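You operate a simulated robot arm through the tools that you are given. There is no shell and no other tool. Be economical: measure what you need, move in short steps, check, and stop when the job is done.

You run a simulated robot arm. Do the job below in one go: nothing can be reset, and whatever is moved stays where it is left.

TASK
Put things in order on the top of the dining table. At the end: the black rubber pad is on the white saucer; the red bowl stands where the beige wooden tamper stood; the grey rolled socks stands on top of the blue dustpan; the beige wooden tamper stands where the grey rolled socks stood; whatever was shut is shut again. Leave all else as you found it, and nothing knocked over.
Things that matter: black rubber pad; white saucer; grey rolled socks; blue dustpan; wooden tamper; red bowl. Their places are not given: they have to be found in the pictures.

The check looks at the end state, three seconds after you hand in, the way a careful person would. Anything else that was tipped, shoved, dropped, spilled or broken makes it a failure.

THE ROBOT
A 7-joint arm with a two-finger parallel gripper, fixed in place. Base frame: the origin is at the foot of the arm, x ahead of it, y to its left, z up; the work surface is at about z = 0.75. Units: m, rad, N and s.
With the tool pointing down near the work surface it reaches from about 0.2 to 0.68 m from the base axis. Its first joint turns from -1.152 to 1.152 rad. Payload 2.4 kg.
The TCP is the grasp point between the finger pads, 0.03 m short of the fingertips. In the tool frame z runs along the fingers and y along their closing line. The gripper opens to 0.094 m. The fingers are 0.028 m wide and 0.01 m thick; the gripper's body (0.05 by 0.096 m) begins 0.055 m behind the TCP.
Orientation is told as [roll, pitch, yaw] about the base's x, y, z axes, in that order, counted from this pose: with the fingers straight down and closing along the base's y, the tool's x points along the base's -x, its y along +y and its z along -z.

THE INTERFACE
- The arm moves only by the tool drive_tool. Its argument "deltas" is one flat list of numbers, 7 for each row, row after row: the shift along the tool's x, y, z in units of 30 mm (1.0 is 30 mm), then the turn, a rotation vector about the tool's x, y, z in units of 6 degrees (1.0 is 6 degrees), then the gripper command, from -1 (fully open) to 1 (shut), values between in proportion. In form: [x, y, z, wx, wy, wz, fingers, x, y, z, wx, wy, wz, fingers, ...]. A call has 1 to 12 rows; each row shifts and turns the commanded pose from where the row before left it, along the tool's axes as they then stand. A call with a number of a shift or a turn outside -1 to 1 is refused whole. A row lasts 0.2 s, in which the tool goes at most 0.05 m and 0.15 rad; a call with a longer step from one row to the next is refused whole, and so is a gripper value outside its range. Where a pose cannot be reached the arm comes as near as it can. A force on the tool above 40 N (or 10 N above the force at the start of the call, whichever is more), or a blocked arm, ends the call early, and 0.2 s more pass. The fingers move at their own pace (about 0.153 m/s each) and stop on an object; they squeeze with about 36 N. The grip force told is the motor's: it shows also when the fingers shut on nothing. Time passes only in rows, and 0.2 s behind the last, so rows that do not move let the fingers close. The reply holds the time, the measured pose of the TCP, the force on the tool along the base axes, the opening and the grip force, in the units named above and with some noise.
- Cameras (640 x 400 px; columns grow to the right, rows downward): "scene" is fixed at [0.0365, 0.4723, 1.4472]; the picture's right is [-0.77, -0.64, 0.00], its down [-0.35, 0.43, -0.83] and it looks along [0.53, -0.64, -0.55] (base axes); focal length 374 px, centre (320, 200). "wrist" rides on the gripper at [-0.037, 0, -0.058] in the tool frame; the picture's right is [0.00, -1.00, 0.00], its down [0.97, 0.00, -0.24] and it looks along [0.24, 0.00, 0.97] (tool axes); focal length 218 px, centre (320, 200).
- grab_frame(camera): a new picture of that camera. No time passes.
- locate(camera, pixels): for up to 12 pixels [column, row] of the newest picture of that camera ("zoom" is the newest enlarged one), the place [x, y, z] in the base frame of the surface seen there, good to about 0.002 m. No time passes.
- zoom(camera, box): a new picture of the part [left, top, right, bottom] of that camera's present view, enlarged. No time passes.
- hand_in(): hands the job in; it is judged then, once.

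Work in short steps. Measure before you move; look again where a grasp or a placing could have gone wrong, and mend it. You have 80 turns and 46 pictures in all, those below and enlarged ones among them. Open the gripper and draw the arm clear of the work before you hand the job in, unless the task says otherwise; then end with one line.

The tools are called after "Emit:" as name(argument=value, ...) on one line, values as JSON. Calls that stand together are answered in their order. drive_tool: Moves the arm, as the interface text tells. Its arguments: {"type":"object","properties":{"deltas":{"type":"array"}},"required":["deltas"]} The other tools are called the same way: grab_frame (camera) takes a picture; locate (camera, pixels) gives the place of the surface under pixels of a picture; zoom (camera, box) takes an enlarged picture of a part of a camera's view; hand_in () hands the job in.

At the start:

```text
clock: 0.0
eef_pos: [0.4061, -0.1906, 1.0445]
ee_rot: [0.0, 0.001, 0.001]
force: [0.9, 0.7, -0.3]
opening: 0.0942
gripper_force: 0.1
```

scene: 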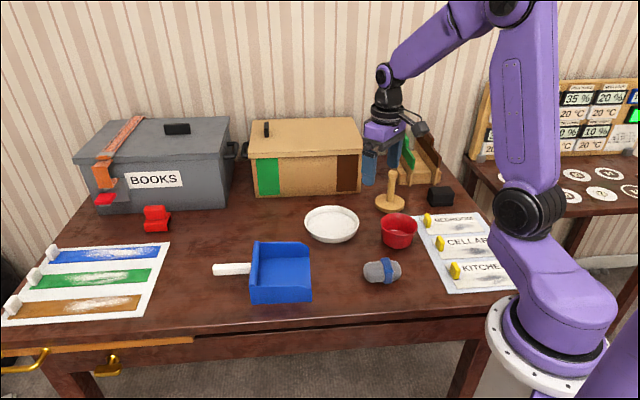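
wrist: 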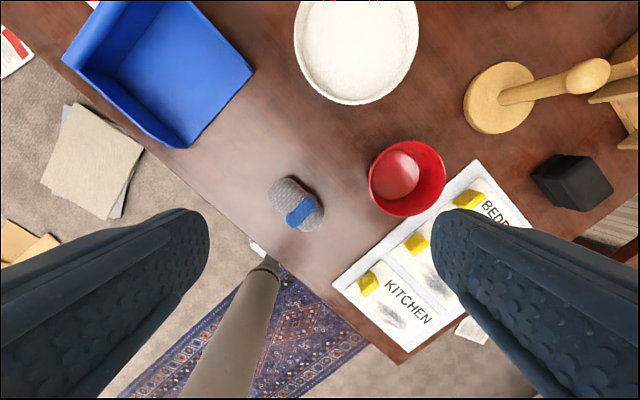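

The scene shows tamper (390,195), bowl (398,230), socks (381,270), dustpan (280,272), saucer (331,224), and a black block (440,196), probably the pad. I'll zoom in and measure them.

Emit:
zoom(camera="scene", box=[200, 150, 480, 325])

Emit:
locate(camera="wrist", pixels=[[297, 203], [280, 190], [318, 222], [407, 178], [370, 178], [445, 178], [407, 142], [407, 215], [356, 45], [575, 170], [556, 180], [590, 75]])

Emit:
locate(camera="scene", pixels=[[381, 270], [440, 188], [440, 200], [391, 173], [390, 208], [380, 200], [331, 224], [280, 285], [280, 265], [235, 269], [398, 235], [398, 213]])

```text
2.29 times, centred on (340, 238) of scene
```

zoom: 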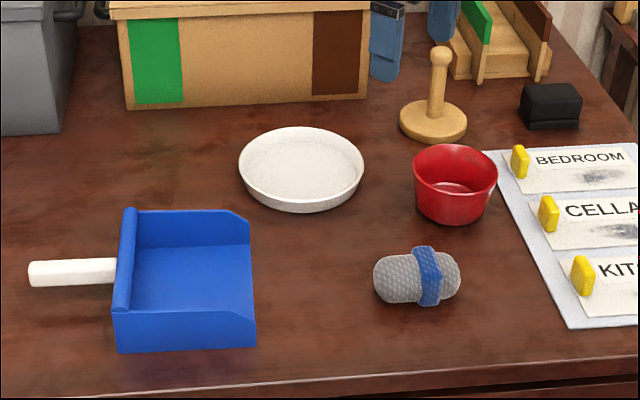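

```text
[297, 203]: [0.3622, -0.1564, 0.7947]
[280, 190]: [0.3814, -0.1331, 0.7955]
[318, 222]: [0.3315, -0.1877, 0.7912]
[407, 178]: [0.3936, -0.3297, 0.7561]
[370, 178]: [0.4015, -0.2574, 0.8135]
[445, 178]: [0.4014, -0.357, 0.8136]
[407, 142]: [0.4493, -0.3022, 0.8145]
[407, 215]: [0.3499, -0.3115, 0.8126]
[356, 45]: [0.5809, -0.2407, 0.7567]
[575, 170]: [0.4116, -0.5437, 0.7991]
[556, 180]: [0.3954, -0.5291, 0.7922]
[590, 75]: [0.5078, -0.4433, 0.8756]
```

```text
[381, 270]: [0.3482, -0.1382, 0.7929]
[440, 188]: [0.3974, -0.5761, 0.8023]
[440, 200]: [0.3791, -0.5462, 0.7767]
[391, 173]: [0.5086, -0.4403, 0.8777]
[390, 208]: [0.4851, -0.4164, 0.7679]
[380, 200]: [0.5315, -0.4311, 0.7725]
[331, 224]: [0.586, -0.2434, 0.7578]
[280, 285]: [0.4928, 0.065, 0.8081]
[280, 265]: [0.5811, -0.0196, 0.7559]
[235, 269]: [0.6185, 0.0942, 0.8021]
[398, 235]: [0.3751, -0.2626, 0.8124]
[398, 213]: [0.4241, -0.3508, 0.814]
```

The black block sits near the reach limit at about (0.40, -0.56). I'll zoom in on it and on the dustpan to get shapes and orientations.

Emit:
zoom(camera="scene", box=[360, 130, 480, 205])

Emit:
zoom(camera="wrist", box=[240, 50, 640, 300])

Emit:
locate(camera="zoom", pixels=[[530, 168], [466, 206], [507, 256], [598, 228], [582, 168], [535, 215], [410, 77], [412, 133], [365, 95], [468, 80], [420, 10], [440, 140]])

Emit:
locate(camera="wrist", pixels=[[300, 40], [413, 40], [356, 95], [110, 2], [190, 2], [253, 73], [182, 148], [63, 58], [130, 75], [180, 60], [230, 75], [180, 130]])

```text
5.33 times, centred on (420, 168) of scene
```

zoom: 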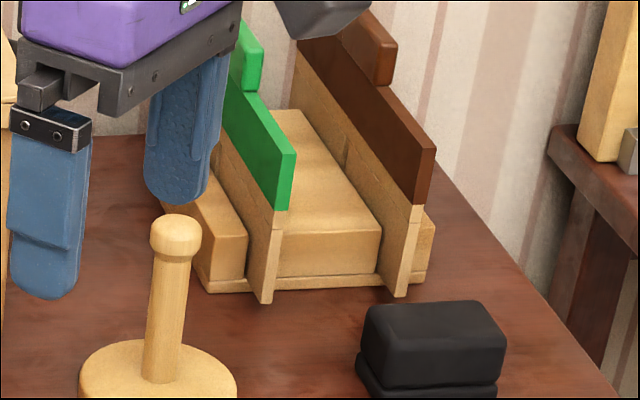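

```text
1.60 times, centred on (440, 175) of wrist
```

zoom: 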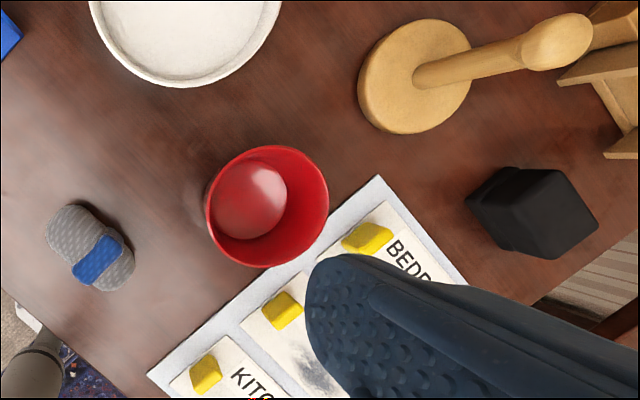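

```text
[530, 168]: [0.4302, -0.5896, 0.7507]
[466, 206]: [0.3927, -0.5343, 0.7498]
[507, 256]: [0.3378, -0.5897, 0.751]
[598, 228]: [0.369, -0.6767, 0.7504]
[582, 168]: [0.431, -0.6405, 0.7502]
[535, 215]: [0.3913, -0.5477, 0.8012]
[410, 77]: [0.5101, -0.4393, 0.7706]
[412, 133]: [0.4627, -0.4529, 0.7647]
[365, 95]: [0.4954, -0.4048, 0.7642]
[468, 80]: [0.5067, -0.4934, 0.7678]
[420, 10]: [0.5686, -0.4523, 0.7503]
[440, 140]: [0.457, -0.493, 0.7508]
```

```text
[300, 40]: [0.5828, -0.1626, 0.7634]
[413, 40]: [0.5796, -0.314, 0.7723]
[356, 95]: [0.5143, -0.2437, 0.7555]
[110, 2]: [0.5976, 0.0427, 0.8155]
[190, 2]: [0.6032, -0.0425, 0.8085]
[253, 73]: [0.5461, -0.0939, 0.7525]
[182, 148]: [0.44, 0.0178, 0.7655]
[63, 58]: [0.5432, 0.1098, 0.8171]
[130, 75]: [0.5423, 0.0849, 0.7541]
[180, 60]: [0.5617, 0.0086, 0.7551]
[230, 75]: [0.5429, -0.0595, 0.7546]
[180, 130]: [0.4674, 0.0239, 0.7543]
```

Everything is located. The plan is socks to dustpan, tamper to the socks' spot, bowl to the tamper's spot, then pad to saucer. First I move above the socks at about (0.357, -0.158) and turn about 43° so the fingers close across their short axis.

Emit:
drive_tool(deltas=[0.417, 0.267, 1, 0, 0, 0, -1, 0.417, 0.267, 1, 0, 0, 0, -1, 0.417, 0.267, 1, 0, 0, 0, -1, 0.417, 0.267, 1, 0, 0, 0, -1, 0, 0, 0, 0, 0, -0.9, -1, 0, 0, 0, 0, 0, -0.9, -1, 0, 0, 0, 0, 0, -0.9, -1, 0, 0, 0, 0, 0, -0.9, -1, 0, 0, 0, 0, 0, -0.9, -1, 0, 0, 0, 0, 0, -0.9, -1, 0, 0, 0, 0, 0, -0.9, -1, 0, 0, 0, 0, 0, -0.9, -1])

Emit:
grab_frame(camera="wrist")

```text
clock: 2.6
eef_pos: [0.3572, -0.1594, 0.9262]
ee_rot: [-0.001, -0.002, 0.756]
force: [0.4, -0.3, -0.2]
opening: 0.094
gripper_force: 0.1
```

```text
40 pictures are left
```

wrist: 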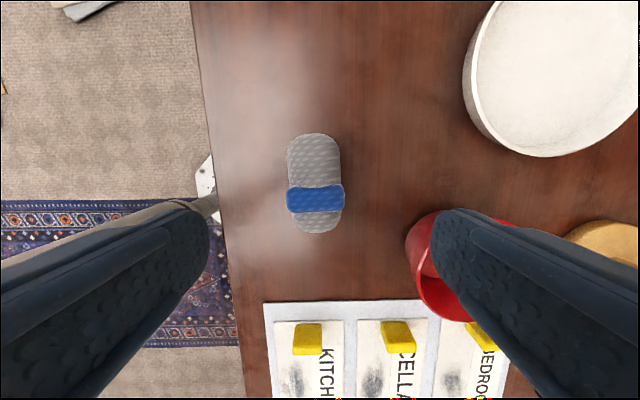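

The socks are upright in the wrist view, spanning columns 287–343 and rows 134–233. I'll measure their edges.

Emit:
locate(camera="wrist", pixels=[[314, 137], [314, 230], [290, 170], [338, 170], [290, 200], [341, 200], [314, 170], [316, 200], [280, 180], [350, 180]])

```text
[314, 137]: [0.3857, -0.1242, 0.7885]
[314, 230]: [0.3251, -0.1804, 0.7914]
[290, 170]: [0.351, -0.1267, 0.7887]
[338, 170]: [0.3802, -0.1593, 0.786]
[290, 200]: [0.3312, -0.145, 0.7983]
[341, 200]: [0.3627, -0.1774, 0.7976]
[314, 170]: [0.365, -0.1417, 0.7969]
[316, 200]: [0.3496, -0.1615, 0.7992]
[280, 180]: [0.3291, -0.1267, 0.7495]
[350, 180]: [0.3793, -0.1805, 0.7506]
```

Socks centre is (0.3555, -0.1525), width 46 mm, top about 0.798. I centre the tool, descend to TCP z≈0.784 and close.

Emit:
drive_tool(deltas=[-0.12, 0.21, 0.948, 0, 0, 0, -1, 0, 0, 0.948, 0, 0, 0, -1, 0, 0, 0.948, 0, 0, 0, -1, 0, 0, 0.948, 0, 0, 0, -1, 0, 0, 0.948, 0, 0, 0, -1, 0, 0, 0, 0, 0, 0, -1, 0, 0, 0, 0, 0, 0, 1, 0, 0, 0, 0, 0, 0, 1, 0, 0, 0, 0, 0, 0, 1])

```text
clock: 4.6
eef_pos: [0.354, -0.1527, 0.7826]
ee_rot: [0.0, 0.0, 0.755]
force: [-0.2, 0.2, 0.1]
opening: 0.054
gripper_force: 36.2
```

Grip holds at 54 mm opening. I lift and carry the socks over the dustpan centre at about (0.545, 0.008), keeping the same yaw.

Emit:
drive_tool(deltas=[0, 0, -1, 0, 0, 0, 1, 0, 0, -1, 0, 0, 0, 1, 0, 0, -1, 0, 0, 0, 1, -0.923, -0.052, -1, 0, 0, 0, 1, -0.923, -0.052, 0, 0, 0, 0, 1, -0.923, -0.052, 0, 0, 0, 0, 1, -0.923, -0.052, 0, 0, 0, 0, 1, -0.923, -0.052, 0, 0, 0, 0, 1, -0.923, -0.052, 0, 0, 0, 0, 1, -0.923, -0.052, 0, 0, 0, 0, 1, -0.923, -0.052, 0, 0, 0, 0, 1, -0.923, -0.052, 0, 0, 0, 0, 1])

Emit:
grab_frame(camera="wrist")

Emit:
grab_frame(camera="scene")

```text
clock: 7.2
eef_pos: [0.5463, 0.0086, 0.9028]
ee_rot: [-0.001, 0.001, 0.753]
force: [-0.1, 0.3, 0.2]
opening: 0.054
gripper_force: 36.0
```

```text
39 pictures are left
```

wrist: 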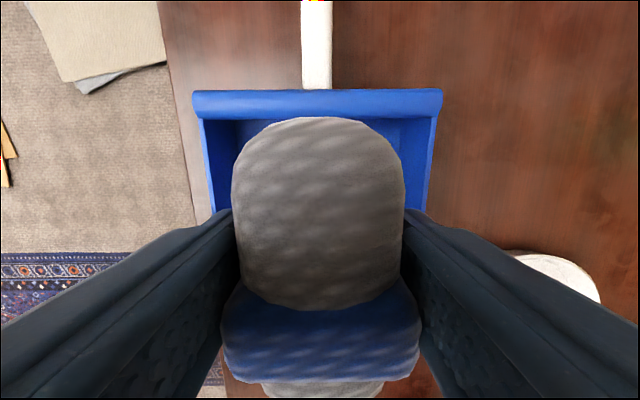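

```text
38 pictures are left
```

scene: 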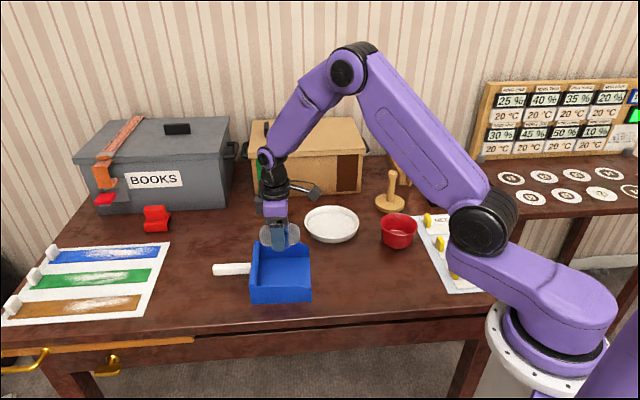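

The socks hang over the pan and line up with its sides. I'll measure the pan's back wall (row ~103) and side walls to confirm the target.

Emit:
locate(camera="wrist", pixels=[[198, 103], [440, 103], [318, 103], [205, 190], [424, 190], [220, 150], [420, 150]])

Emit:
locate(camera="scene", pixels=[[309, 299], [250, 303], [305, 247], [259, 246], [311, 275], [290, 285], [275, 272]])

```text
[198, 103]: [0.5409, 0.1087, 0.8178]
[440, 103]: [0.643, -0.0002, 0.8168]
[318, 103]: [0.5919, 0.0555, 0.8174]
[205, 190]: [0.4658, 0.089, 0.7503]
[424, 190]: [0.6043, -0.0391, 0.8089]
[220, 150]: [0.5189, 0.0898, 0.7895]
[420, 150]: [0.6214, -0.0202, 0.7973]
```

```text
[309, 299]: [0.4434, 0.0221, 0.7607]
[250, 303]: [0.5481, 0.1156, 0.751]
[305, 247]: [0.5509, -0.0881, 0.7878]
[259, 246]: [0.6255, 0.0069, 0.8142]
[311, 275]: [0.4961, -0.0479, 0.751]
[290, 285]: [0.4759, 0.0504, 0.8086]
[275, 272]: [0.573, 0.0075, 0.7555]
```

Pan floor is z≈0.755 with inner room on all sides. I lower to TCP z≈0.788, open, wait, and lift straight up.

Emit:
drive_tool(deltas=[0.15, 0, 0.95, 0, 0, 0, 1, 0, 0, 0.95, 0, 0, 0, 1, 0, 0, 0.95, 0, 0, 0, 1, 0, 0, 0.95, 0, 0, 0, 1, 0, 0, 0, 0, 0, 0, 1, 0, 0, 0, 0, 0, 0, -0.3, 0, 0, 0, 0, 0, 0, -1, 0, 0, 0, 0, 0, 0, -1, 0, 0, -1, 0, 0, 0, -1, 0, 0, -1, 0, 0, 0, -1, 0, 0, -1, 0, 0, 0, -1, 0, 0, -1, 0, 0, 0, -1])

Emit:
zoom(camera="scene", box=[200, 150, 480, 325])

```text
clock: 9.8
eef_pos: [0.5434, 0.0053, 0.9108]
ee_rot: [0.0, 0.001, 0.754]
force: [-0.1, -0.1, 0.3]
opening: 0.0941
gripper_force: 0.1
```

```text
2.29 times, centred on (340, 238) of scene
```

zoom: 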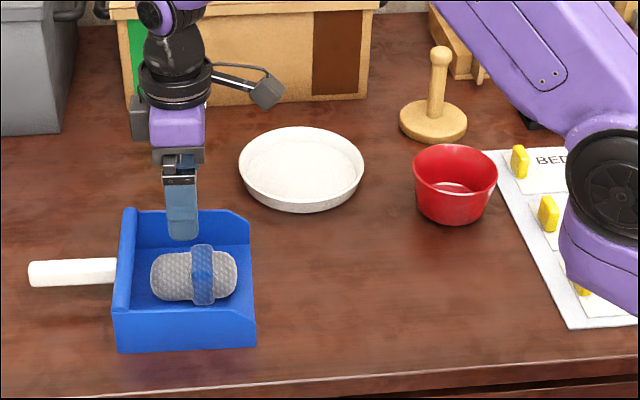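

The socks lie in the pan and the saucer and bowl are untouched. Next I raise, turn to yaw about -0.5, and travel to view the tamper and black block from above.

Emit:
drive_tool(deltas=[0, 0, -1, 0, 0, 1, -1, 0, 0, -1, 0, 0, 1, -1, 0, 0, -1, 0, 0, 1, -1, 0, 0, -1, 0, 0, 1, -1, 0, 0, 0, 0, 0, 1, -1, 0, 0, 0, 0, 0, 1, -1, 0, 0, 0, 0, 0, 1, -1, 0, 0, 0, 0, 0, 1, -1, 0, 0, 0, 0, 0, 1, -1, 0, 0, 0, 0, 0, 1, -1, 0, 0, 0, 0, 0, 1, -1, 0, 0, 0, 0, 0, 1, -1])

Emit:
drive_tool(deltas=[-0.3, -1, 0, 0, 0, 0, -1, -0.3, -1, 0, 0, 0, 0, -1, -0.3, -1, 0, 0, 0, 0, -1, -0.3, -1, 0, 0, 0, 0, -1, -0.3, -1, 0, 0, 0, 0, -1, -0.3, -1, 0, 0, 0, 0, -1, -0.3, -1, 0, 0, 0, 0, -1, -0.3, -1, 0, 0, 0, 0, -1, -0.3, -1, 0, 0, 0, 0, -1, -0.3, -1, 0, 0, 0, 0, -1, -0.3, -1, 0, 0, 0, 0, -1, -0.3, -1, 0, 0, 0, 0, -1])

Emit:
grab_frame(camera="wrist")

```text
clock: 12.4
eef_pos: [0.5438, 0.0038, 1.0288]
ee_rot: [0.0, 0.0, -0.506]
force: [0.4, 0.0, -0.5]
opening: 0.0939
gripper_force: 0.0
```

```text
clock: 15.0
eef_pos: [0.4632, -0.3628, 1.0283]
ee_rot: [0.0, 0.001, -0.501]
force: [-0.6, 0.0, -0.5]
opening: 0.0942
gripper_force: 0.1
```

```text
36 pictures are left
```

wrist: 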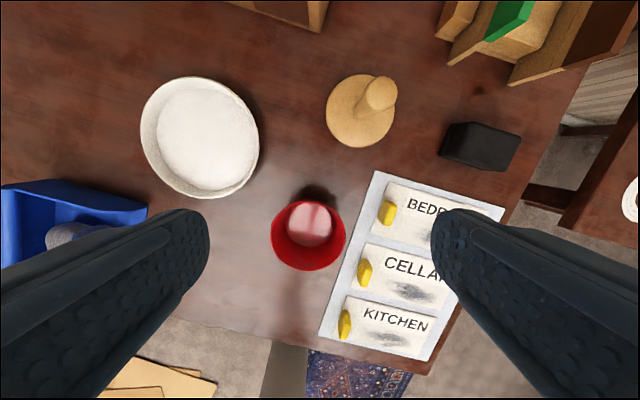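

Clear view: tamper at (365,105), block at (480,147), bowl at (308,236). I'll measure edges of all three and the nearest rack leg (450,60)/(515,82).

Emit:
locate(camera="wrist", pixels=[[326, 110], [362, 147], [345, 76], [394, 118], [381, 93], [381, 80], [450, 62], [513, 82], [475, 137], [272, 236], [346, 236], [308, 270]])

Emit:
zoom(camera="wrist", box=[400, 90, 560, 190])

Emit:
locate(camera="zoom", pixels=[[200, 140], [480, 180], [460, 310], [165, 250], [195, 220], [320, 240], [320, 160], [320, 290], [180, 130], [450, 240], [230, 180], [420, 200]])

```text
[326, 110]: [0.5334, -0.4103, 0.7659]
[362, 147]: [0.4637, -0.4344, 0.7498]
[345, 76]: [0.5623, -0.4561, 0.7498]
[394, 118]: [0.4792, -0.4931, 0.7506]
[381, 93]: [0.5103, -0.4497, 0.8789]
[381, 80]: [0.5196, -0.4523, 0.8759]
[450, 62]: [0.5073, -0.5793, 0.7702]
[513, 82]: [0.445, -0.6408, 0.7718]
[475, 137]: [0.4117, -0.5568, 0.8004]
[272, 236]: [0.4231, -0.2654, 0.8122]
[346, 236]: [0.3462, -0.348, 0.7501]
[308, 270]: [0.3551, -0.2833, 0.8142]
```

```text
4.00 times, centred on (480, 140) of wrist
```

zoom: 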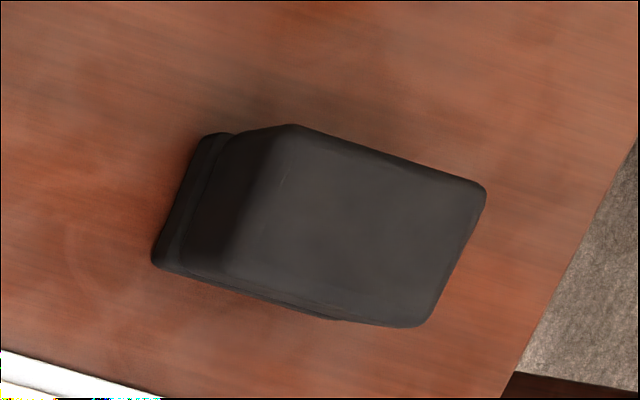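

```text
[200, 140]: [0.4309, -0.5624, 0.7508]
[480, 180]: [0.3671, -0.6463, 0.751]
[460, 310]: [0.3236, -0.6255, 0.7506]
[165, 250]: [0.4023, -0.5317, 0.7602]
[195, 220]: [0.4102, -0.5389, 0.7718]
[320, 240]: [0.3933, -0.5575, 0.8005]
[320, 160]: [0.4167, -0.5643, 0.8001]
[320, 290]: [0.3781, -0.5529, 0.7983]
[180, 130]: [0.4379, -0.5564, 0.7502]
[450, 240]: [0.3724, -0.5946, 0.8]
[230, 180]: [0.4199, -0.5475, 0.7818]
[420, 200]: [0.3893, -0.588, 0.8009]
```

The tamper's base circle fits centre (0.508, -0.448), r 0.0455, with its top at z≈0.879. I move above it, clear of the knob.

Emit:
drive_tool(deltas=[-0.893, -0.59, 0.87, 0, 0, 0, -1, -0.893, -0.59, 0.87, 0, 0, 0, -1, -0.893, -0.59, 0.87, 0, 0, 0, -1, 0, 0, 0, 0, 0, 0, -1])

Emit:
grab_frame(camera="wrist")

```text
clock: 16.0
eef_pos: [0.5071, -0.4472, 0.9496]
ee_rot: [0.0, 0.002, -0.502]
force: [0.5, -0.4, -0.1]
opening: 0.0937
gripper_force: 0.0
```

```text
34 pictures are left
```

wrist: 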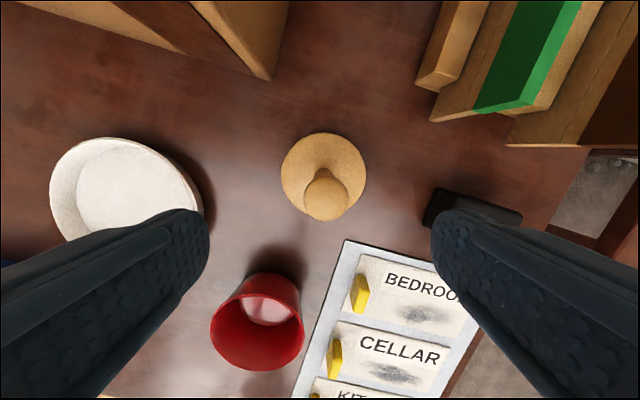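

The knob is at column 326, about 3 mm off centre. I correct for that, descend to TCP z≈0.86 and close.

Emit:
drive_tool(deltas=[0, -0.08, 1, 0, 0, 0, -1, 0, 0, 1, 0, 0, 0, -1, 0, 0, 1, 0, 0, 0, -1, 0, 0, 0, 0, 0, 0, -1, 0, 0, 0, 0, 0, 0, 1, 0, 0, 0, 0, 0, 0, 1, 0, 0, 0, 0, 0, 0, 1])

Emit:
grab_frame(camera="wrist")

```text
clock: 17.6
eef_pos: [0.5092, -0.4484, 0.86]
ee_rot: [-0.001, 0.0, -0.504]
force: [0.0, -0.6, 0.5]
opening: 0.0288
gripper_force: 36.0
```

```text
33 pictures are left
```

wrist: 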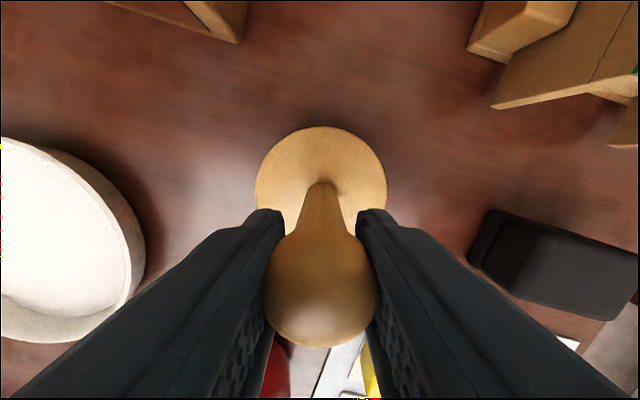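

Knob gripped at 29 mm. I lift 0.12 m and carry it toward the socks' old spot (0.3555, -0.1525).

Emit:
drive_tool(deltas=[0, 0, -1, 0, 0, 0, 1, 0, 0, -1, 0, 0, 0, 1, 0, 0, -1, 0, 0, 0, 1, 0, 0, -1, 0, 0, 0, 1, 0.922, 0.617, 0, 0, 0, 0, 1, 0.922, 0.617, 0, 0, 0, 0, 1, 0.922, 0.617, 0, 0, 0, 0, 1, 0.922, 0.617, 0, 0, 0, 0, 1, 0.922, 0.617, 0, 0, 0, 0, 1, 0.922, 0.617, 0, 0, 0, 0, 1, 0.922, 0.617, 0, 0, 0, 0, 1, 0.922, 0.617, 0, 0, 0, 0, 1])

Emit:
drive_tool(deltas=[0.922, 0.617, 0, 0, 0, 0, 1, 0.922, 0.617, 0, 0, 0, 0, 1, 0, 0, 1, 0, 0, 0, 1, 0, 0, 1, 0, 0, 0, 1, 0, 0, 0, 0, 0, 0, 1])

Emit:
grab_frame(camera="scene")

Emit:
grab_frame(camera="wrist")

```text
clock: 20.2
eef_pos: [0.3861, -0.214, 0.981]
ee_rot: [0.0, -0.002, -0.504]
force: [-0.7, 0.2, -1.3]
opening: 0.0284
gripper_force: 36.1
```

```text
clock: 21.4
eef_pos: [0.3549, -0.1558, 0.9213]
ee_rot: [0.0, -0.001, -0.5]
force: [-0.2, 0.5, -2.1]
opening: 0.0286
gripper_force: 36.0
```

```text
32 pictures are left
```

scene: 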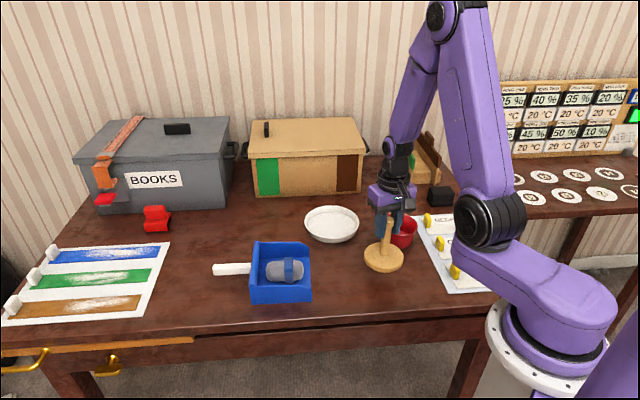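

```text
31 pictures are left
```

wrist: 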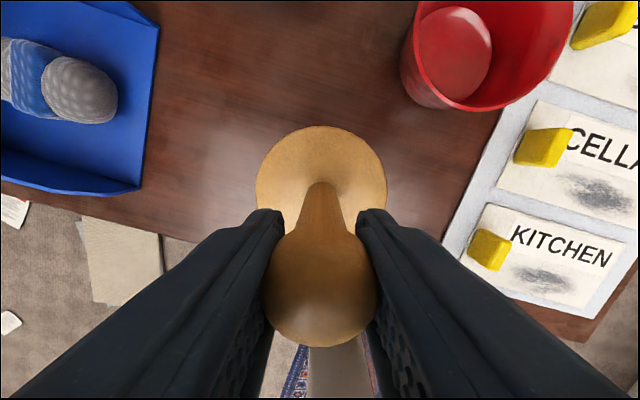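

The tamper hangs straight. I shift 3 mm, lower to TCP z≈0.861, release and rise.

Emit:
drive_tool(deltas=[0.035, 0.105, 1, 0, 0, 0, 1, 0, 0, 0.6, 0, 0, 0, 1, 0, 0, 0.4, 0, 0, 0, 1, 0, 0, 0, 0, 0, 0, 1, 0, 0, 0, 0, 0, 0, 0.2, 0, 0, 0, 0, 0, 0, -1, 0, 0, 0, 0, 0, 0, -1, 0, 0, -1, 0, 0, 0, -1, 0, 0, -1, 0, 0, 0, -1, 0, 0, -1, 0, 0, 0, -1, 0, 0, -1, 0, 0, 0, -1, 0, 0, -1, 0, 0, 0, -1])

Emit:
grab_frame(camera="wrist")

```text
clock: 24.0
eef_pos: [0.3548, -0.1507, 1.0111]
ee_rot: [0.002, 0.001, -0.502]
force: [-0.3, 0.1, 0.4]
opening: 0.094
gripper_force: 0.0
```

```text
30 pictures are left
```

wrist: 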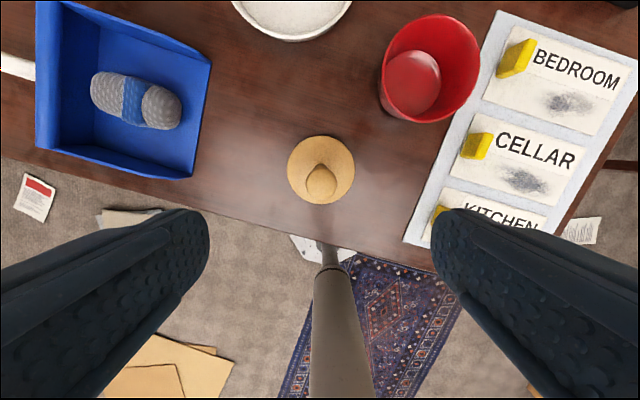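

The tamper stands at the socks' spot. Now I measure the bowl's rim and wall taper.

Emit:
zoom(camera="scene", box=[360, 195, 440, 255])

Emit:
locate(camera="zoom", pixels=[[168, 160], [456, 160], [312, 210], [312, 120], [200, 330], [400, 370], [312, 400], [312, 240], [312, 300], [312, 360]])

Emit:
locate(camera="wrist", pixels=[[384, 55], [477, 50], [430, 18], [430, 121], [412, 80], [412, 52], [439, 85], [385, 85], [412, 110], [460, 70], [395, 110], [380, 80]])

```text
6.67 times, centred on (400, 225) of scene
```

zoom: 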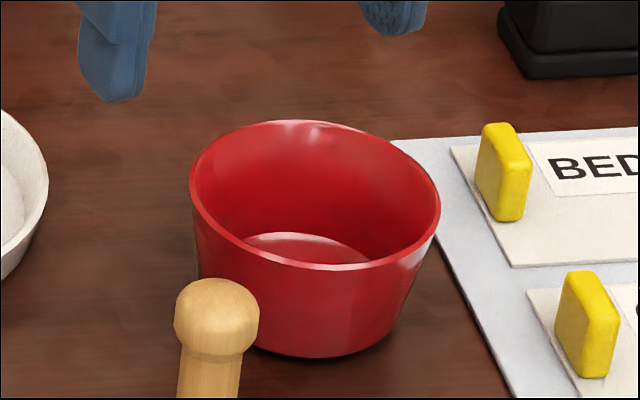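

```text
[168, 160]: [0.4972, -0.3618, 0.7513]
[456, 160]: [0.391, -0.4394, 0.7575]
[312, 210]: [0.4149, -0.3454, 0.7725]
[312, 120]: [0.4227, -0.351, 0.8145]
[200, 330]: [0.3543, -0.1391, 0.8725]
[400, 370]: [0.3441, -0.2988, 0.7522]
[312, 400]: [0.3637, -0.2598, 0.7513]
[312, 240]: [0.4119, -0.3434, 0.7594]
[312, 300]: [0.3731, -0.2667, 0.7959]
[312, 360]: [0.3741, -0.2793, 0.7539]
```

```text
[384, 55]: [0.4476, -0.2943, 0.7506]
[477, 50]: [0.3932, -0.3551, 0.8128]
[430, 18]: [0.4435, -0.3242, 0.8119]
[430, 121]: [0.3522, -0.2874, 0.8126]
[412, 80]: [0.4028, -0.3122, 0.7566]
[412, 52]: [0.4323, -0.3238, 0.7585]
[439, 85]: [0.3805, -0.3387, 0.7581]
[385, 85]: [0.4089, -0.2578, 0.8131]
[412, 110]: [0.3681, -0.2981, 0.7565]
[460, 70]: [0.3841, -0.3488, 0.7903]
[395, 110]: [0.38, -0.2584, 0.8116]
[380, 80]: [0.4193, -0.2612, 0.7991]
```

The bowl's wall tapers about 14° (rim r 0.050 at z 0.813, centre (0.3995, -0.307)). I'll grip the rim on the base-facing side with the tool tilted to match the wall. First comes the yaw turn, then a move to pre-grasp with the fingers part open.

Emit:
drive_tool(deltas=[0, 0, 0, 0, 0, -1, -1, 0, 0, 0, 0, 0, -1, -1, 0, 0, 0, 0, 0, -1, -1, 0, 0, 0, 0, 0, -1, -1, 0, 0, 0, 0, 0, -1, -1, 0, 0, 0, 0, 0, -1, -1, 0, 0, 0, 0, 0, -1, -1, 0, 0, 0, 0, 0, -1, -1, 0, 0, 0, 0, 0, -1, -1, 0, 0, 0, 0, 0, -1, -1, 0, 0, 0, 0, 0, -1, -1, 0, 0, 0, 0, 0, -1, -0.1])

Emit:
drive_tool(deltas=[0.827, -0.88, 0, 0, 0, 0, -0.1, 0.827, -0.88, 0, 0, 0, 0, -0.1, 0.827, -0.88, 0, 0, 0, 0, -0.1, 0, 0, 0.886, 0, 0, 0, -0.1, 0, 0, 0.886, 0, 0, 0, -0.1, 0, 0, 0.886, 0, 0, 0, -0.1, 0, 0, 0.886, 0, 0, 0, -0.1, 0, 0, 0.886, 0, 0, 0, -0.1, 0, 0, 0, 0.733, 0, 0, -0.1, 0, 0, 0, 0.733, 0, 0, -0.1, 0, 0, 0, 0.733, 0, 0, -0.1])

Emit:
grab_frame(camera="wrist")

Emit:
grab_frame(camera="scene")

```text
clock: 26.6
eef_pos: [0.3544, -0.1509, 1.0098]
ee_rot: [-0.001, -0.001, 0.756]
force: [-0.4, -0.8, 1.9]
opening: 0.0517
gripper_force: 0.1
```

```text
clock: 29.0
eef_pos: [0.356, -0.2611, 0.8769]
ee_rot: [-0.23, -0.001, 0.756]
force: [-4.8, -4.2, 0.9]
opening: 0.0518
gripper_force: 0.0
```

```text
28 pictures are left
```

wrist: 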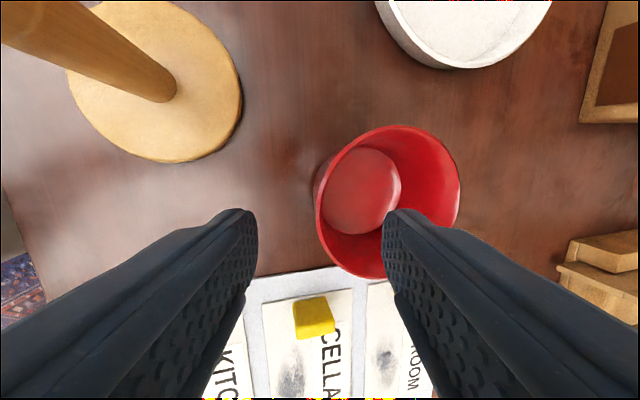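

```text
27 pictures are left
```

scene: 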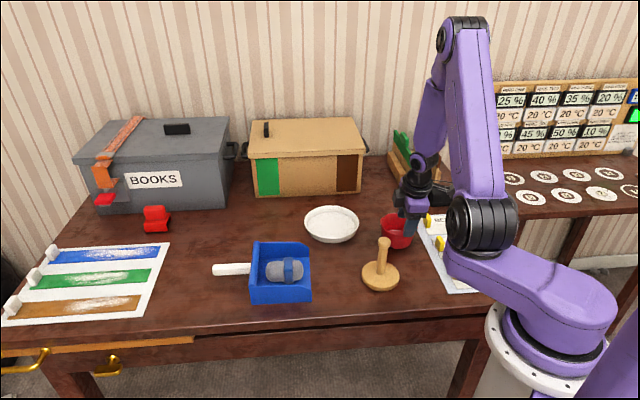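

There is a sideways force of about 6 N along tool x, so I'll check the tamper's position and re-read the force with a still row.

Emit:
drive_tool(deltas=[0, 0, 0, 0, 0, 0, -0.1])

Emit:
zoom(camera="scene", box=[340, 160, 480, 300])

Emit:
locate(camera="scene", pixels=[[384, 242], [364, 276], [381, 289], [398, 276], [372, 266], [381, 280]])

```text
clock: 29.4
eef_pos: [0.3554, -0.2597, 0.8781]
ee_rot: [-0.231, 0.0, 0.756]
force: [0.1, 0.1, 1.3]
opening: 0.0519
gripper_force: 0.0
```

```text
2.86 times, centred on (410, 230) of scene
```

zoom: 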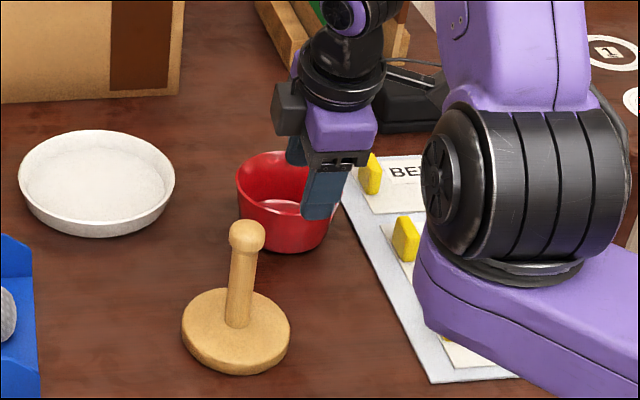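

```text
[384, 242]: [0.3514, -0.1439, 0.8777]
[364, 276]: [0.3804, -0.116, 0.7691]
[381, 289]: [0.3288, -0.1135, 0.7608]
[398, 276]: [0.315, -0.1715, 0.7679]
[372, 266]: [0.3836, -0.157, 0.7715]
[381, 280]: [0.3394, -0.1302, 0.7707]
```

The force has settled and the tamper is upright and in place. I descend 80 mm along the tilted tool axis so the fingers straddle the rim, then close.

Emit:
drive_tool(deltas=[0, 0, 0.889, 0, 0, 0, -0.1, 0, 0, 0.889, 0, 0, 0, -0.1, 0, 0, 0.889, 0, 0, 0, -0.1, 0, 0, 0, 0, 0, 0, -0.1])

Emit:
grab_frame(camera="wrist")

```text
clock: 30.4
eef_pos: [0.3684, -0.2724, 0.7998]
ee_rot: [-0.232, 0.0, 0.754]
force: [-0.5, 0.0, 0.0]
opening: 0.0516
gripper_force: 0.1
```

```text
25 pictures are left
```

wrist: 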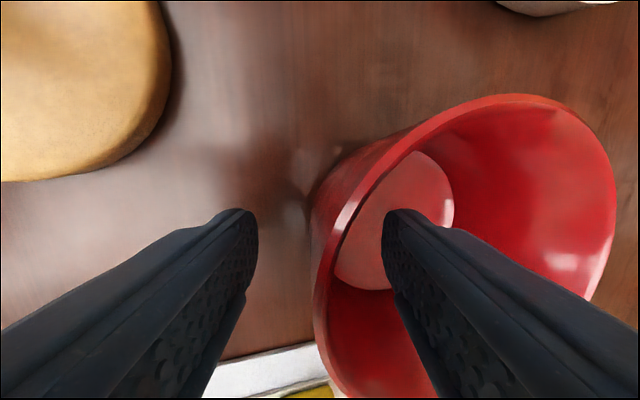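

The rim runs cleanly between the fingers. I close and lift slightly to test.

Emit:
drive_tool(deltas=[0, 0, 0, 0, 0, 0, 0.5, 0, 0, 0, 0, 0, 0, 1, 0, 0, 0, 0, 0, 0, 1, 0, 0, 0, 0, 0, 0, 1])

Emit:
grab_frame(camera="wrist")

```text
clock: 31.4
eef_pos: [0.3676, -0.273, 0.7999]
ee_rot: [-0.231, -0.001, 0.755]
force: [-0.3, -0.2, 1.1]
opening: 0.0116
gripper_force: 35.7
```

```text
24 pictures are left
```

wrist: 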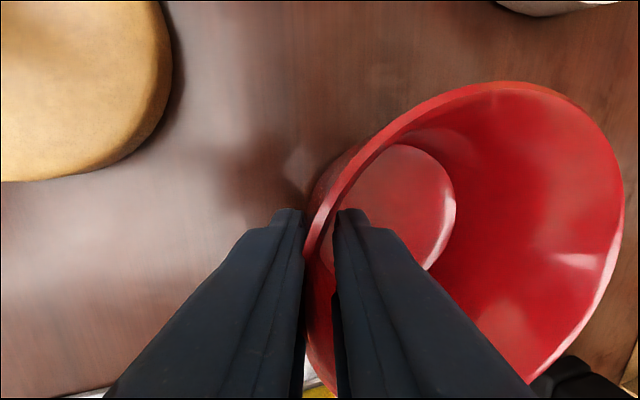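

The rim is held with an 11.6 mm gap. I lift 0.12 m straight up and look.

Emit:
drive_tool(deltas=[0, -0.114, -0.487, 0, 0, 0, 1, 0, -0.114, -0.487, 0, 0, 0, 1, 0, -0.228, -0.974, 0, 0, 0, 1, 0, -0.228, -0.974, 0, 0, 0, 1, 0, -0.228, -0.974, 0, 0, 0, 1, 0, 0, 0, 0, 0, 0, 1])

Emit:
zoom(camera="scene", box=[300, 130, 500, 300])

Emit:
grab_frame(camera="wrist")

```text
clock: 32.8
eef_pos: [0.367, -0.2728, 0.9191]
ee_rot: [-0.227, 0.002, 0.754]
force: [0.3, -0.4, -2.5]
opening: 0.0113
gripper_force: 36.0
```

```text
2.35 times, centred on (400, 215) of scene
```

zoom: 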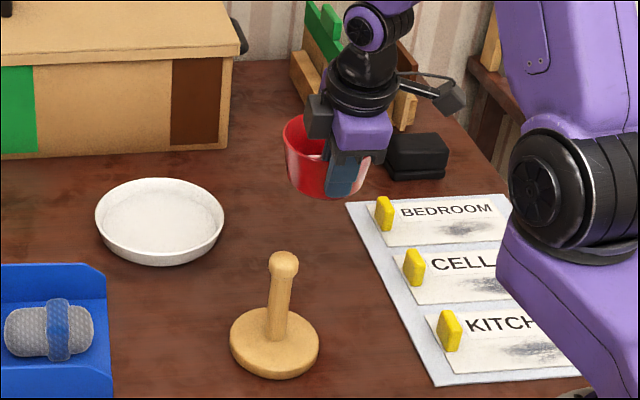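

```text
22 pictures are left
```

wrist: 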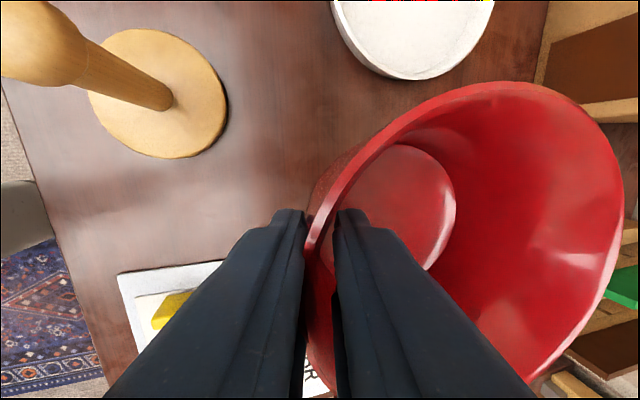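

The bowl is lifted. I'll measure its rim points to check whether it hangs level.

Emit:
locate(camera="wrist", pixels=[[372, 146], [430, 106], [510, 85], [590, 120], [621, 190], [610, 270], [565, 350], [325, 205], [420, 165], [445, 210], [385, 240]])

```text
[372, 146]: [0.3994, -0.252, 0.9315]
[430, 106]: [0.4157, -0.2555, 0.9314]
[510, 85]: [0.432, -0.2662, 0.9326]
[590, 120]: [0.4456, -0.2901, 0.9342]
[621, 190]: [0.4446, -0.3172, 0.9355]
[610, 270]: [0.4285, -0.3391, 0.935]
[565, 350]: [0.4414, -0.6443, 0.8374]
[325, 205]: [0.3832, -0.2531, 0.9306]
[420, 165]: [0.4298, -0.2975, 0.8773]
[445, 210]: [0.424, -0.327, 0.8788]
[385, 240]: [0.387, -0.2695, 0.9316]
```

The bowl is 3° off level and its rim centre is at (0.399, -0.3015). I carry it to put the centre over (0.508, -0.448), trim the tilt by 3°, and re-measure.

Emit:
drive_tool(deltas=[0.115, -0.98, 0.227, 0, 0, 0, 1, 0.115, -0.98, 0.227, 0, 0, 0, 1, 0.115, -0.98, 0.227, 0, 0, 0, 1, 0.115, -0.98, 0.227, 0, 0, 0, 1, 0.115, -0.98, 0.227, 0, 0, 0, 1, 0.115, -0.98, 0.227, 0, 0, 0, 1, 0, 0, 0, -0.5, 0, 0, 1, 0, 0.18, 0.98, 0, 0, 0, 1, 0, 0.18, 0.98, 0, 0, 0, 1, 0, 0, 0, 0, 0, 0, 1])

Emit:
grab_frame(camera="wrist")

Emit:
locate(camera="wrist", pixels=[[372, 146], [430, 106], [510, 85], [590, 120], [621, 190], [610, 270], [325, 205], [420, 165], [445, 210], [385, 240]])

```text
clock: 35.0
eef_pos: [0.4747, -0.4206, 0.86]
ee_rot: [-0.178, -0.001, 0.756]
force: [0.6, -0.8, -1.5]
opening: 0.0115
gripper_force: 35.6
```

```text
21 pictures are left
```

wrist: 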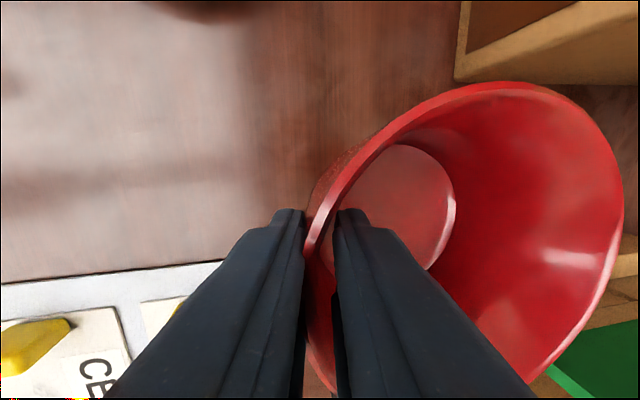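

```text
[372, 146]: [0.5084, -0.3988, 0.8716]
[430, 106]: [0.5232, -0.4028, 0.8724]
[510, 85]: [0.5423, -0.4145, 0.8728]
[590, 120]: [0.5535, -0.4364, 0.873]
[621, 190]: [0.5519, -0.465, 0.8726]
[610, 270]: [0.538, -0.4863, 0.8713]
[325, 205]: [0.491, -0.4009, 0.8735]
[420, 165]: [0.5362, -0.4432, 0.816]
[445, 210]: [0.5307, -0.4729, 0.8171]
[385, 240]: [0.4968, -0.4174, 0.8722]
```

Rim is level (0.8715–0.873) and centred on (0.508, -0.448). I lower 58 mm, open partway, and withdraw along the tool axis.

Emit:
drive_tool(deltas=[0, 0.17, 0.95, 0, 0, 0, 1, 0, 0.1, 0.55, 0, 0, 0, 1, 0, 0.072, 0.4, 0, 0, 0, 1, 0, 0, 0, 0, 0, 0, 1, 0, 0, 0, 0, 0, 0, 0.6, 0, 0, 0, 0, 0, 0, 0, 0, 0, 0, 0, 0, 0, 0])

Emit:
grab_frame(camera="wrist")

```text
clock: 36.6
eef_pos: [0.4745, -0.4187, 0.8039]
ee_rot: [-0.179, -0.002, 0.755]
force: [0.1, 0.0, -0.4]
opening: 0.0473
gripper_force: 0.1
```

```text
20 pictures are left
```

wrist: 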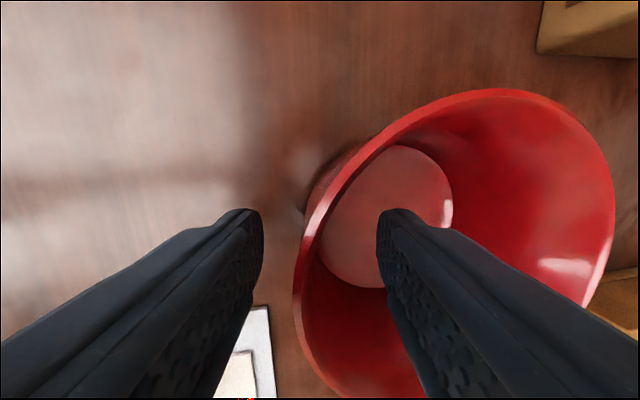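

The bowl is released, with fingers clear of both sides of the rim. I withdraw 0.15 m along the tool axis, straighten the tool, and check.

Emit:
drive_tool(deltas=[0, 0, -0.6, 0, 0, 0, 0, 0, 0, -1, 0, 0, 0, 0, 0, 0, -1, 0, 0, 0, 0, 0, 0, -1, 0, 0, 0, 0, 0, 0, -1, 0, 0, 0, 0, 0, 0, -1, -0.85, 0, 0, 0, 0, 0, -1, -0.85, 0, 0, -1, 0, 0, 0, 0, 0, 0, -1])

Emit:
grab_frame(camera="wrist")

Emit:
locate(camera="scene", pixels=[[331, 224]])

```text
clock: 38.4
eef_pos: [0.4538, -0.3958, 0.998]
ee_rot: [0.004, 0.0, 0.757]
force: [-0.3, -0.2, -0.2]
opening: 0.094
gripper_force: 0.0
```

```text
19 pictures are left
```

wrist: 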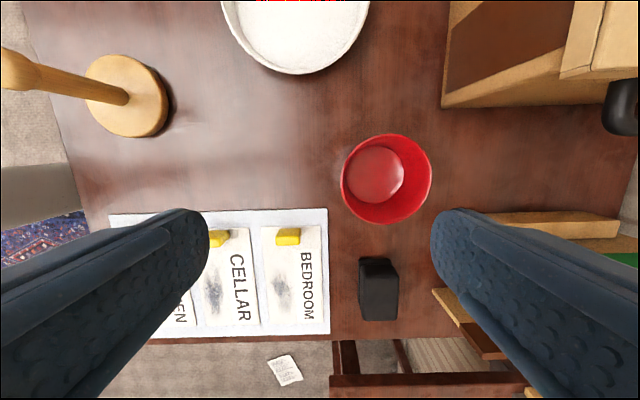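

```text
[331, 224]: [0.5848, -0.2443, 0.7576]
```

The bowl stands upright at the tamper's spot. Now I measure the pad, seen at (378,290).

Emit:
locate(camera="wrist", pixels=[[364, 278], [394, 278], [364, 314], [394, 314], [379, 296], [362, 262], [390, 262], [376, 276], [379, 317], [361, 296], [396, 296]])

Emit:
zoom(camera="wrist", box=[330, 240, 430, 340])

```text
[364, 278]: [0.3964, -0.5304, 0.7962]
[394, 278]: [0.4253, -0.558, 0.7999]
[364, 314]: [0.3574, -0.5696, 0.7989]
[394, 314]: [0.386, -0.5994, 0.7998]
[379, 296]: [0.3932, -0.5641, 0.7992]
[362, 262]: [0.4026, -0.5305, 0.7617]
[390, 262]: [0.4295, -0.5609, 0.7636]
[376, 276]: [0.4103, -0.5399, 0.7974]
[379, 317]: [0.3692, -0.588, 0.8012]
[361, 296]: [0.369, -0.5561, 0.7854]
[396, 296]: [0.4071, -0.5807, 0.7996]
```

```text
4.00 times, centred on (380, 290) of wrist
```

zoom: 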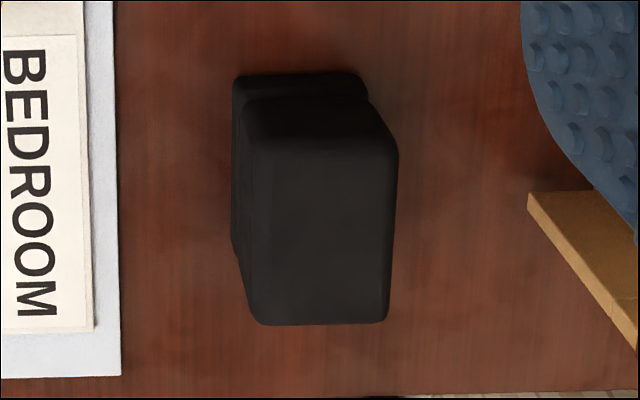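

Pad centre is (0.391, -0.564), long axis at 45°, top z 0.80, about 62×45 mm. I'll turn to yaw -0.785 and grip across the length, 10 mm inward of centre to stay within reach.

Emit:
drive_tool(deltas=[0, 0, 0, 0, 0, 1, -1, 0, 0, 0, 0, 0, 1, -1, 0, 0, 0, 0, 0, 1, -1, 0, 0, 0, 0, 0, 1, -1, 0, 0, 0, 0, 0, 1, -1, 0, 0, 0, 0, 0, 1, -1, 0, 0, 0, 0, 0, 1, -1, 0, 0, 0, 0, 0, 1, -1, 0, 0, 0, 0, 0, 1, -1, 0, 0, 0, 0, 0, 1, -1, 0, 0, 0, 0, 0, 1, -1, 0, 0, 0, 0, 0, 1, -1])

Emit:
drive_tool(deltas=[0, 0, 0, 0, 0, 0.91, -1, 0, 0, 0, 0, 0, 0.91, -1, 0, 0, 0, 0, 0, 0.91, -1, -0.359, -0.907, 0, 0, 0, 0, -1, -0.359, -0.907, 0, 0, 0, 0, -1, -0.359, -0.907, 0, 0, 0, 0, -1, -0.359, -0.907, 0, 0, 0, 0, -1, -0.359, -0.907, 0.9, 0, 0, 0, -1, -0.359, -0.907, 0.9, 0, 0, 0, -1, 0, 0, 0.9, 0, 0, 0, -1, 0, 0, 0, 0, 0, 0, -1])

Emit:
grab_frame(camera="wrist")

```text
clock: 41.0
eef_pos: [0.4539, -0.3969, 0.9968]
ee_rot: [-0.001, 0.0, -0.505]
force: [-0.3, -0.6, 0.6]
opening: 0.0941
gripper_force: 0.0
```

```text
clock: 43.4
eef_pos: [0.3847, -0.5575, 0.9161]
ee_rot: [0.0, 0.0, -0.787]
force: [-0.5, 0.0, 0.1]
opening: 0.094
gripper_force: 0.1
```

```text
17 pictures are left
```

wrist: 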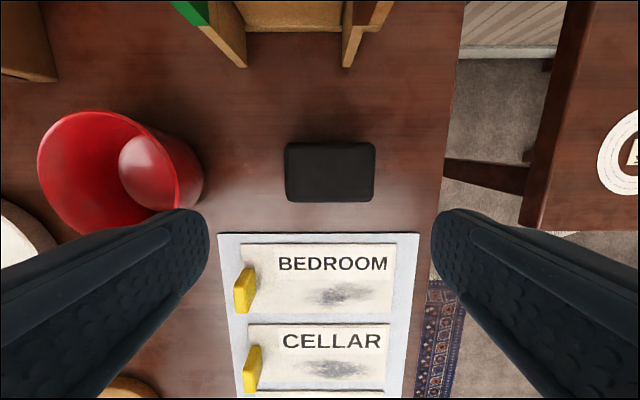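

Aligned, but the pad's centre column is about 330. I'll measure its corners.

Emit:
locate(camera="wrist", pixels=[[288, 172], [372, 172], [330, 146], [330, 197], [330, 172], [300, 40], [240, 60], [345, 62]])

```text
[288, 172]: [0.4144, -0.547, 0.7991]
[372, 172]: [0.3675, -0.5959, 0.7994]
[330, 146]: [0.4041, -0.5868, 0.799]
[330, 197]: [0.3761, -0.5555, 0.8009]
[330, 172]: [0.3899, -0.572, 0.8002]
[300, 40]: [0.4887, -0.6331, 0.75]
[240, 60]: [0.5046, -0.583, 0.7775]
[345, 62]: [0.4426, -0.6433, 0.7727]
```

Pad centre refined to (0.3905, -0.5713), length about 72 mm. I shift by about 7 mm, descend to z≈0.796 and read back the pose before closing.

Emit:
drive_tool(deltas=[-0.13, -0.186, 0.8, 0, 0, 0, -1, 0, 0, 0.8, 0, 0, 0, -1, 0, 0, 0.8, 0, 0, 0, -1, 0, 0, 0.8, 0, 0, 0, -1, 0, 0, 0.8, 0, 0, 0, -1, 0, 0, 0, 0, 0, 0, -1])

Emit:
grab_frame(camera="wrist")

```text
clock: 44.8
eef_pos: [0.3839, -0.5624, 0.796]
ee_rot: [0.001, 0.0, -0.787]
force: [0.0, 0.1, 0.5]
opening: 0.0941
gripper_force: 0.0
```

```text
16 pictures are left
```

wrist: 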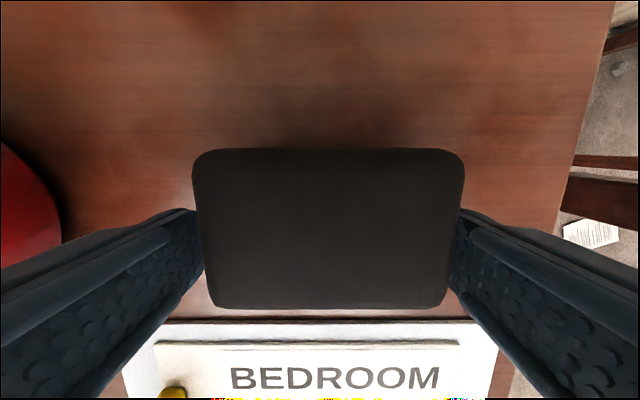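

The pad sits between the fingers and the reach is fine. I nudge 2 mm, close, and lift.

Emit:
drive_tool(deltas=[0, -0.08, 0, 0, 0, 0, -1, 0, 0, 0, 0, 0, 0, 0, 0, 0, 0, 0, 0, 0, 1, 0, 0, 0, 0, 0, 0, 1, 0, 0, 0, 0, 0, 0, 1, 0, 0, -0.5, 0, 0, 0, 1, 0, 0, -1, 0, 0, 0, 1, 0, 0, -1, 0, 0, 0, 1, 0, 0, -1, 0, 0, 0, 1, 0, 0, -0.5, 0, 0, 0, 1])

Emit:
grab_frame(camera="wrist")

Emit:
zoom(camera="scene", box=[300, 100, 500, 300])

```text
clock: 47.0
eef_pos: [0.3811, -0.5655, 0.9177]
ee_rot: [0.002, 0.0, -0.787]
force: [-1.3, -0.7, -1.3]
opening: 0.0784
gripper_force: 36.6
```

```text
15 pictures are left
```

wrist: 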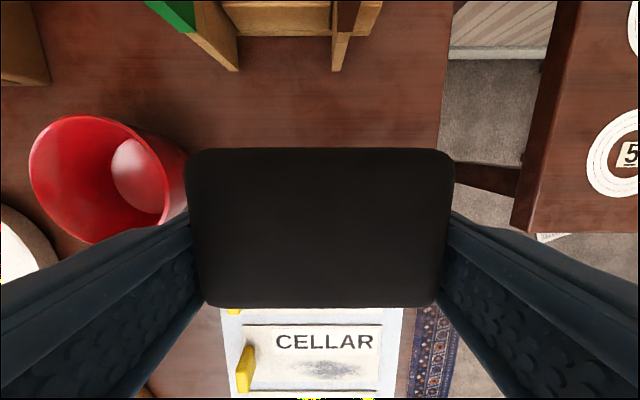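

```text
2.00 times, centred on (400, 200) of scene
```

zoom: 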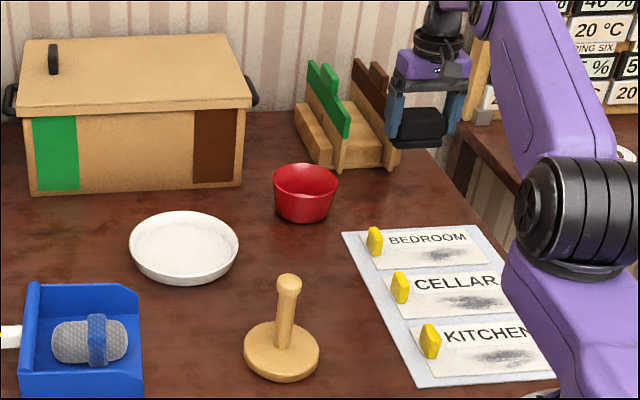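

The pad is held level. I'll measure the pad relative to the TCP and the saucer's rim.

Emit:
locate(camera="wrist", pixels=[[320, 155], [320, 298], [200, 225], [440, 225], [320, 225]])

Emit:
locate(camera="zoom", pixels=[[131, 243], [237, 243], [184, 212], [184, 270], [184, 240], [150, 240], [220, 240], [184, 222], [184, 258]])

```text
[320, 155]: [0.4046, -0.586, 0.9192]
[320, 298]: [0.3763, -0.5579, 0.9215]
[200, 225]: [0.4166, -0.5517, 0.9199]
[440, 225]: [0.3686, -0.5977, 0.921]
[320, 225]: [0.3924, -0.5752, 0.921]
```

```text
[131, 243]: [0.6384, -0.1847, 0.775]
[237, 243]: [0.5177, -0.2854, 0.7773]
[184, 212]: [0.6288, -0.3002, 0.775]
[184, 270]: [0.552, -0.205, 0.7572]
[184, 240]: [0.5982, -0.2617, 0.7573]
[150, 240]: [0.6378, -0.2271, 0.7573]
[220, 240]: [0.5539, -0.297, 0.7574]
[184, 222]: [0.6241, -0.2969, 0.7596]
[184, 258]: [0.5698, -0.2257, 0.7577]
```

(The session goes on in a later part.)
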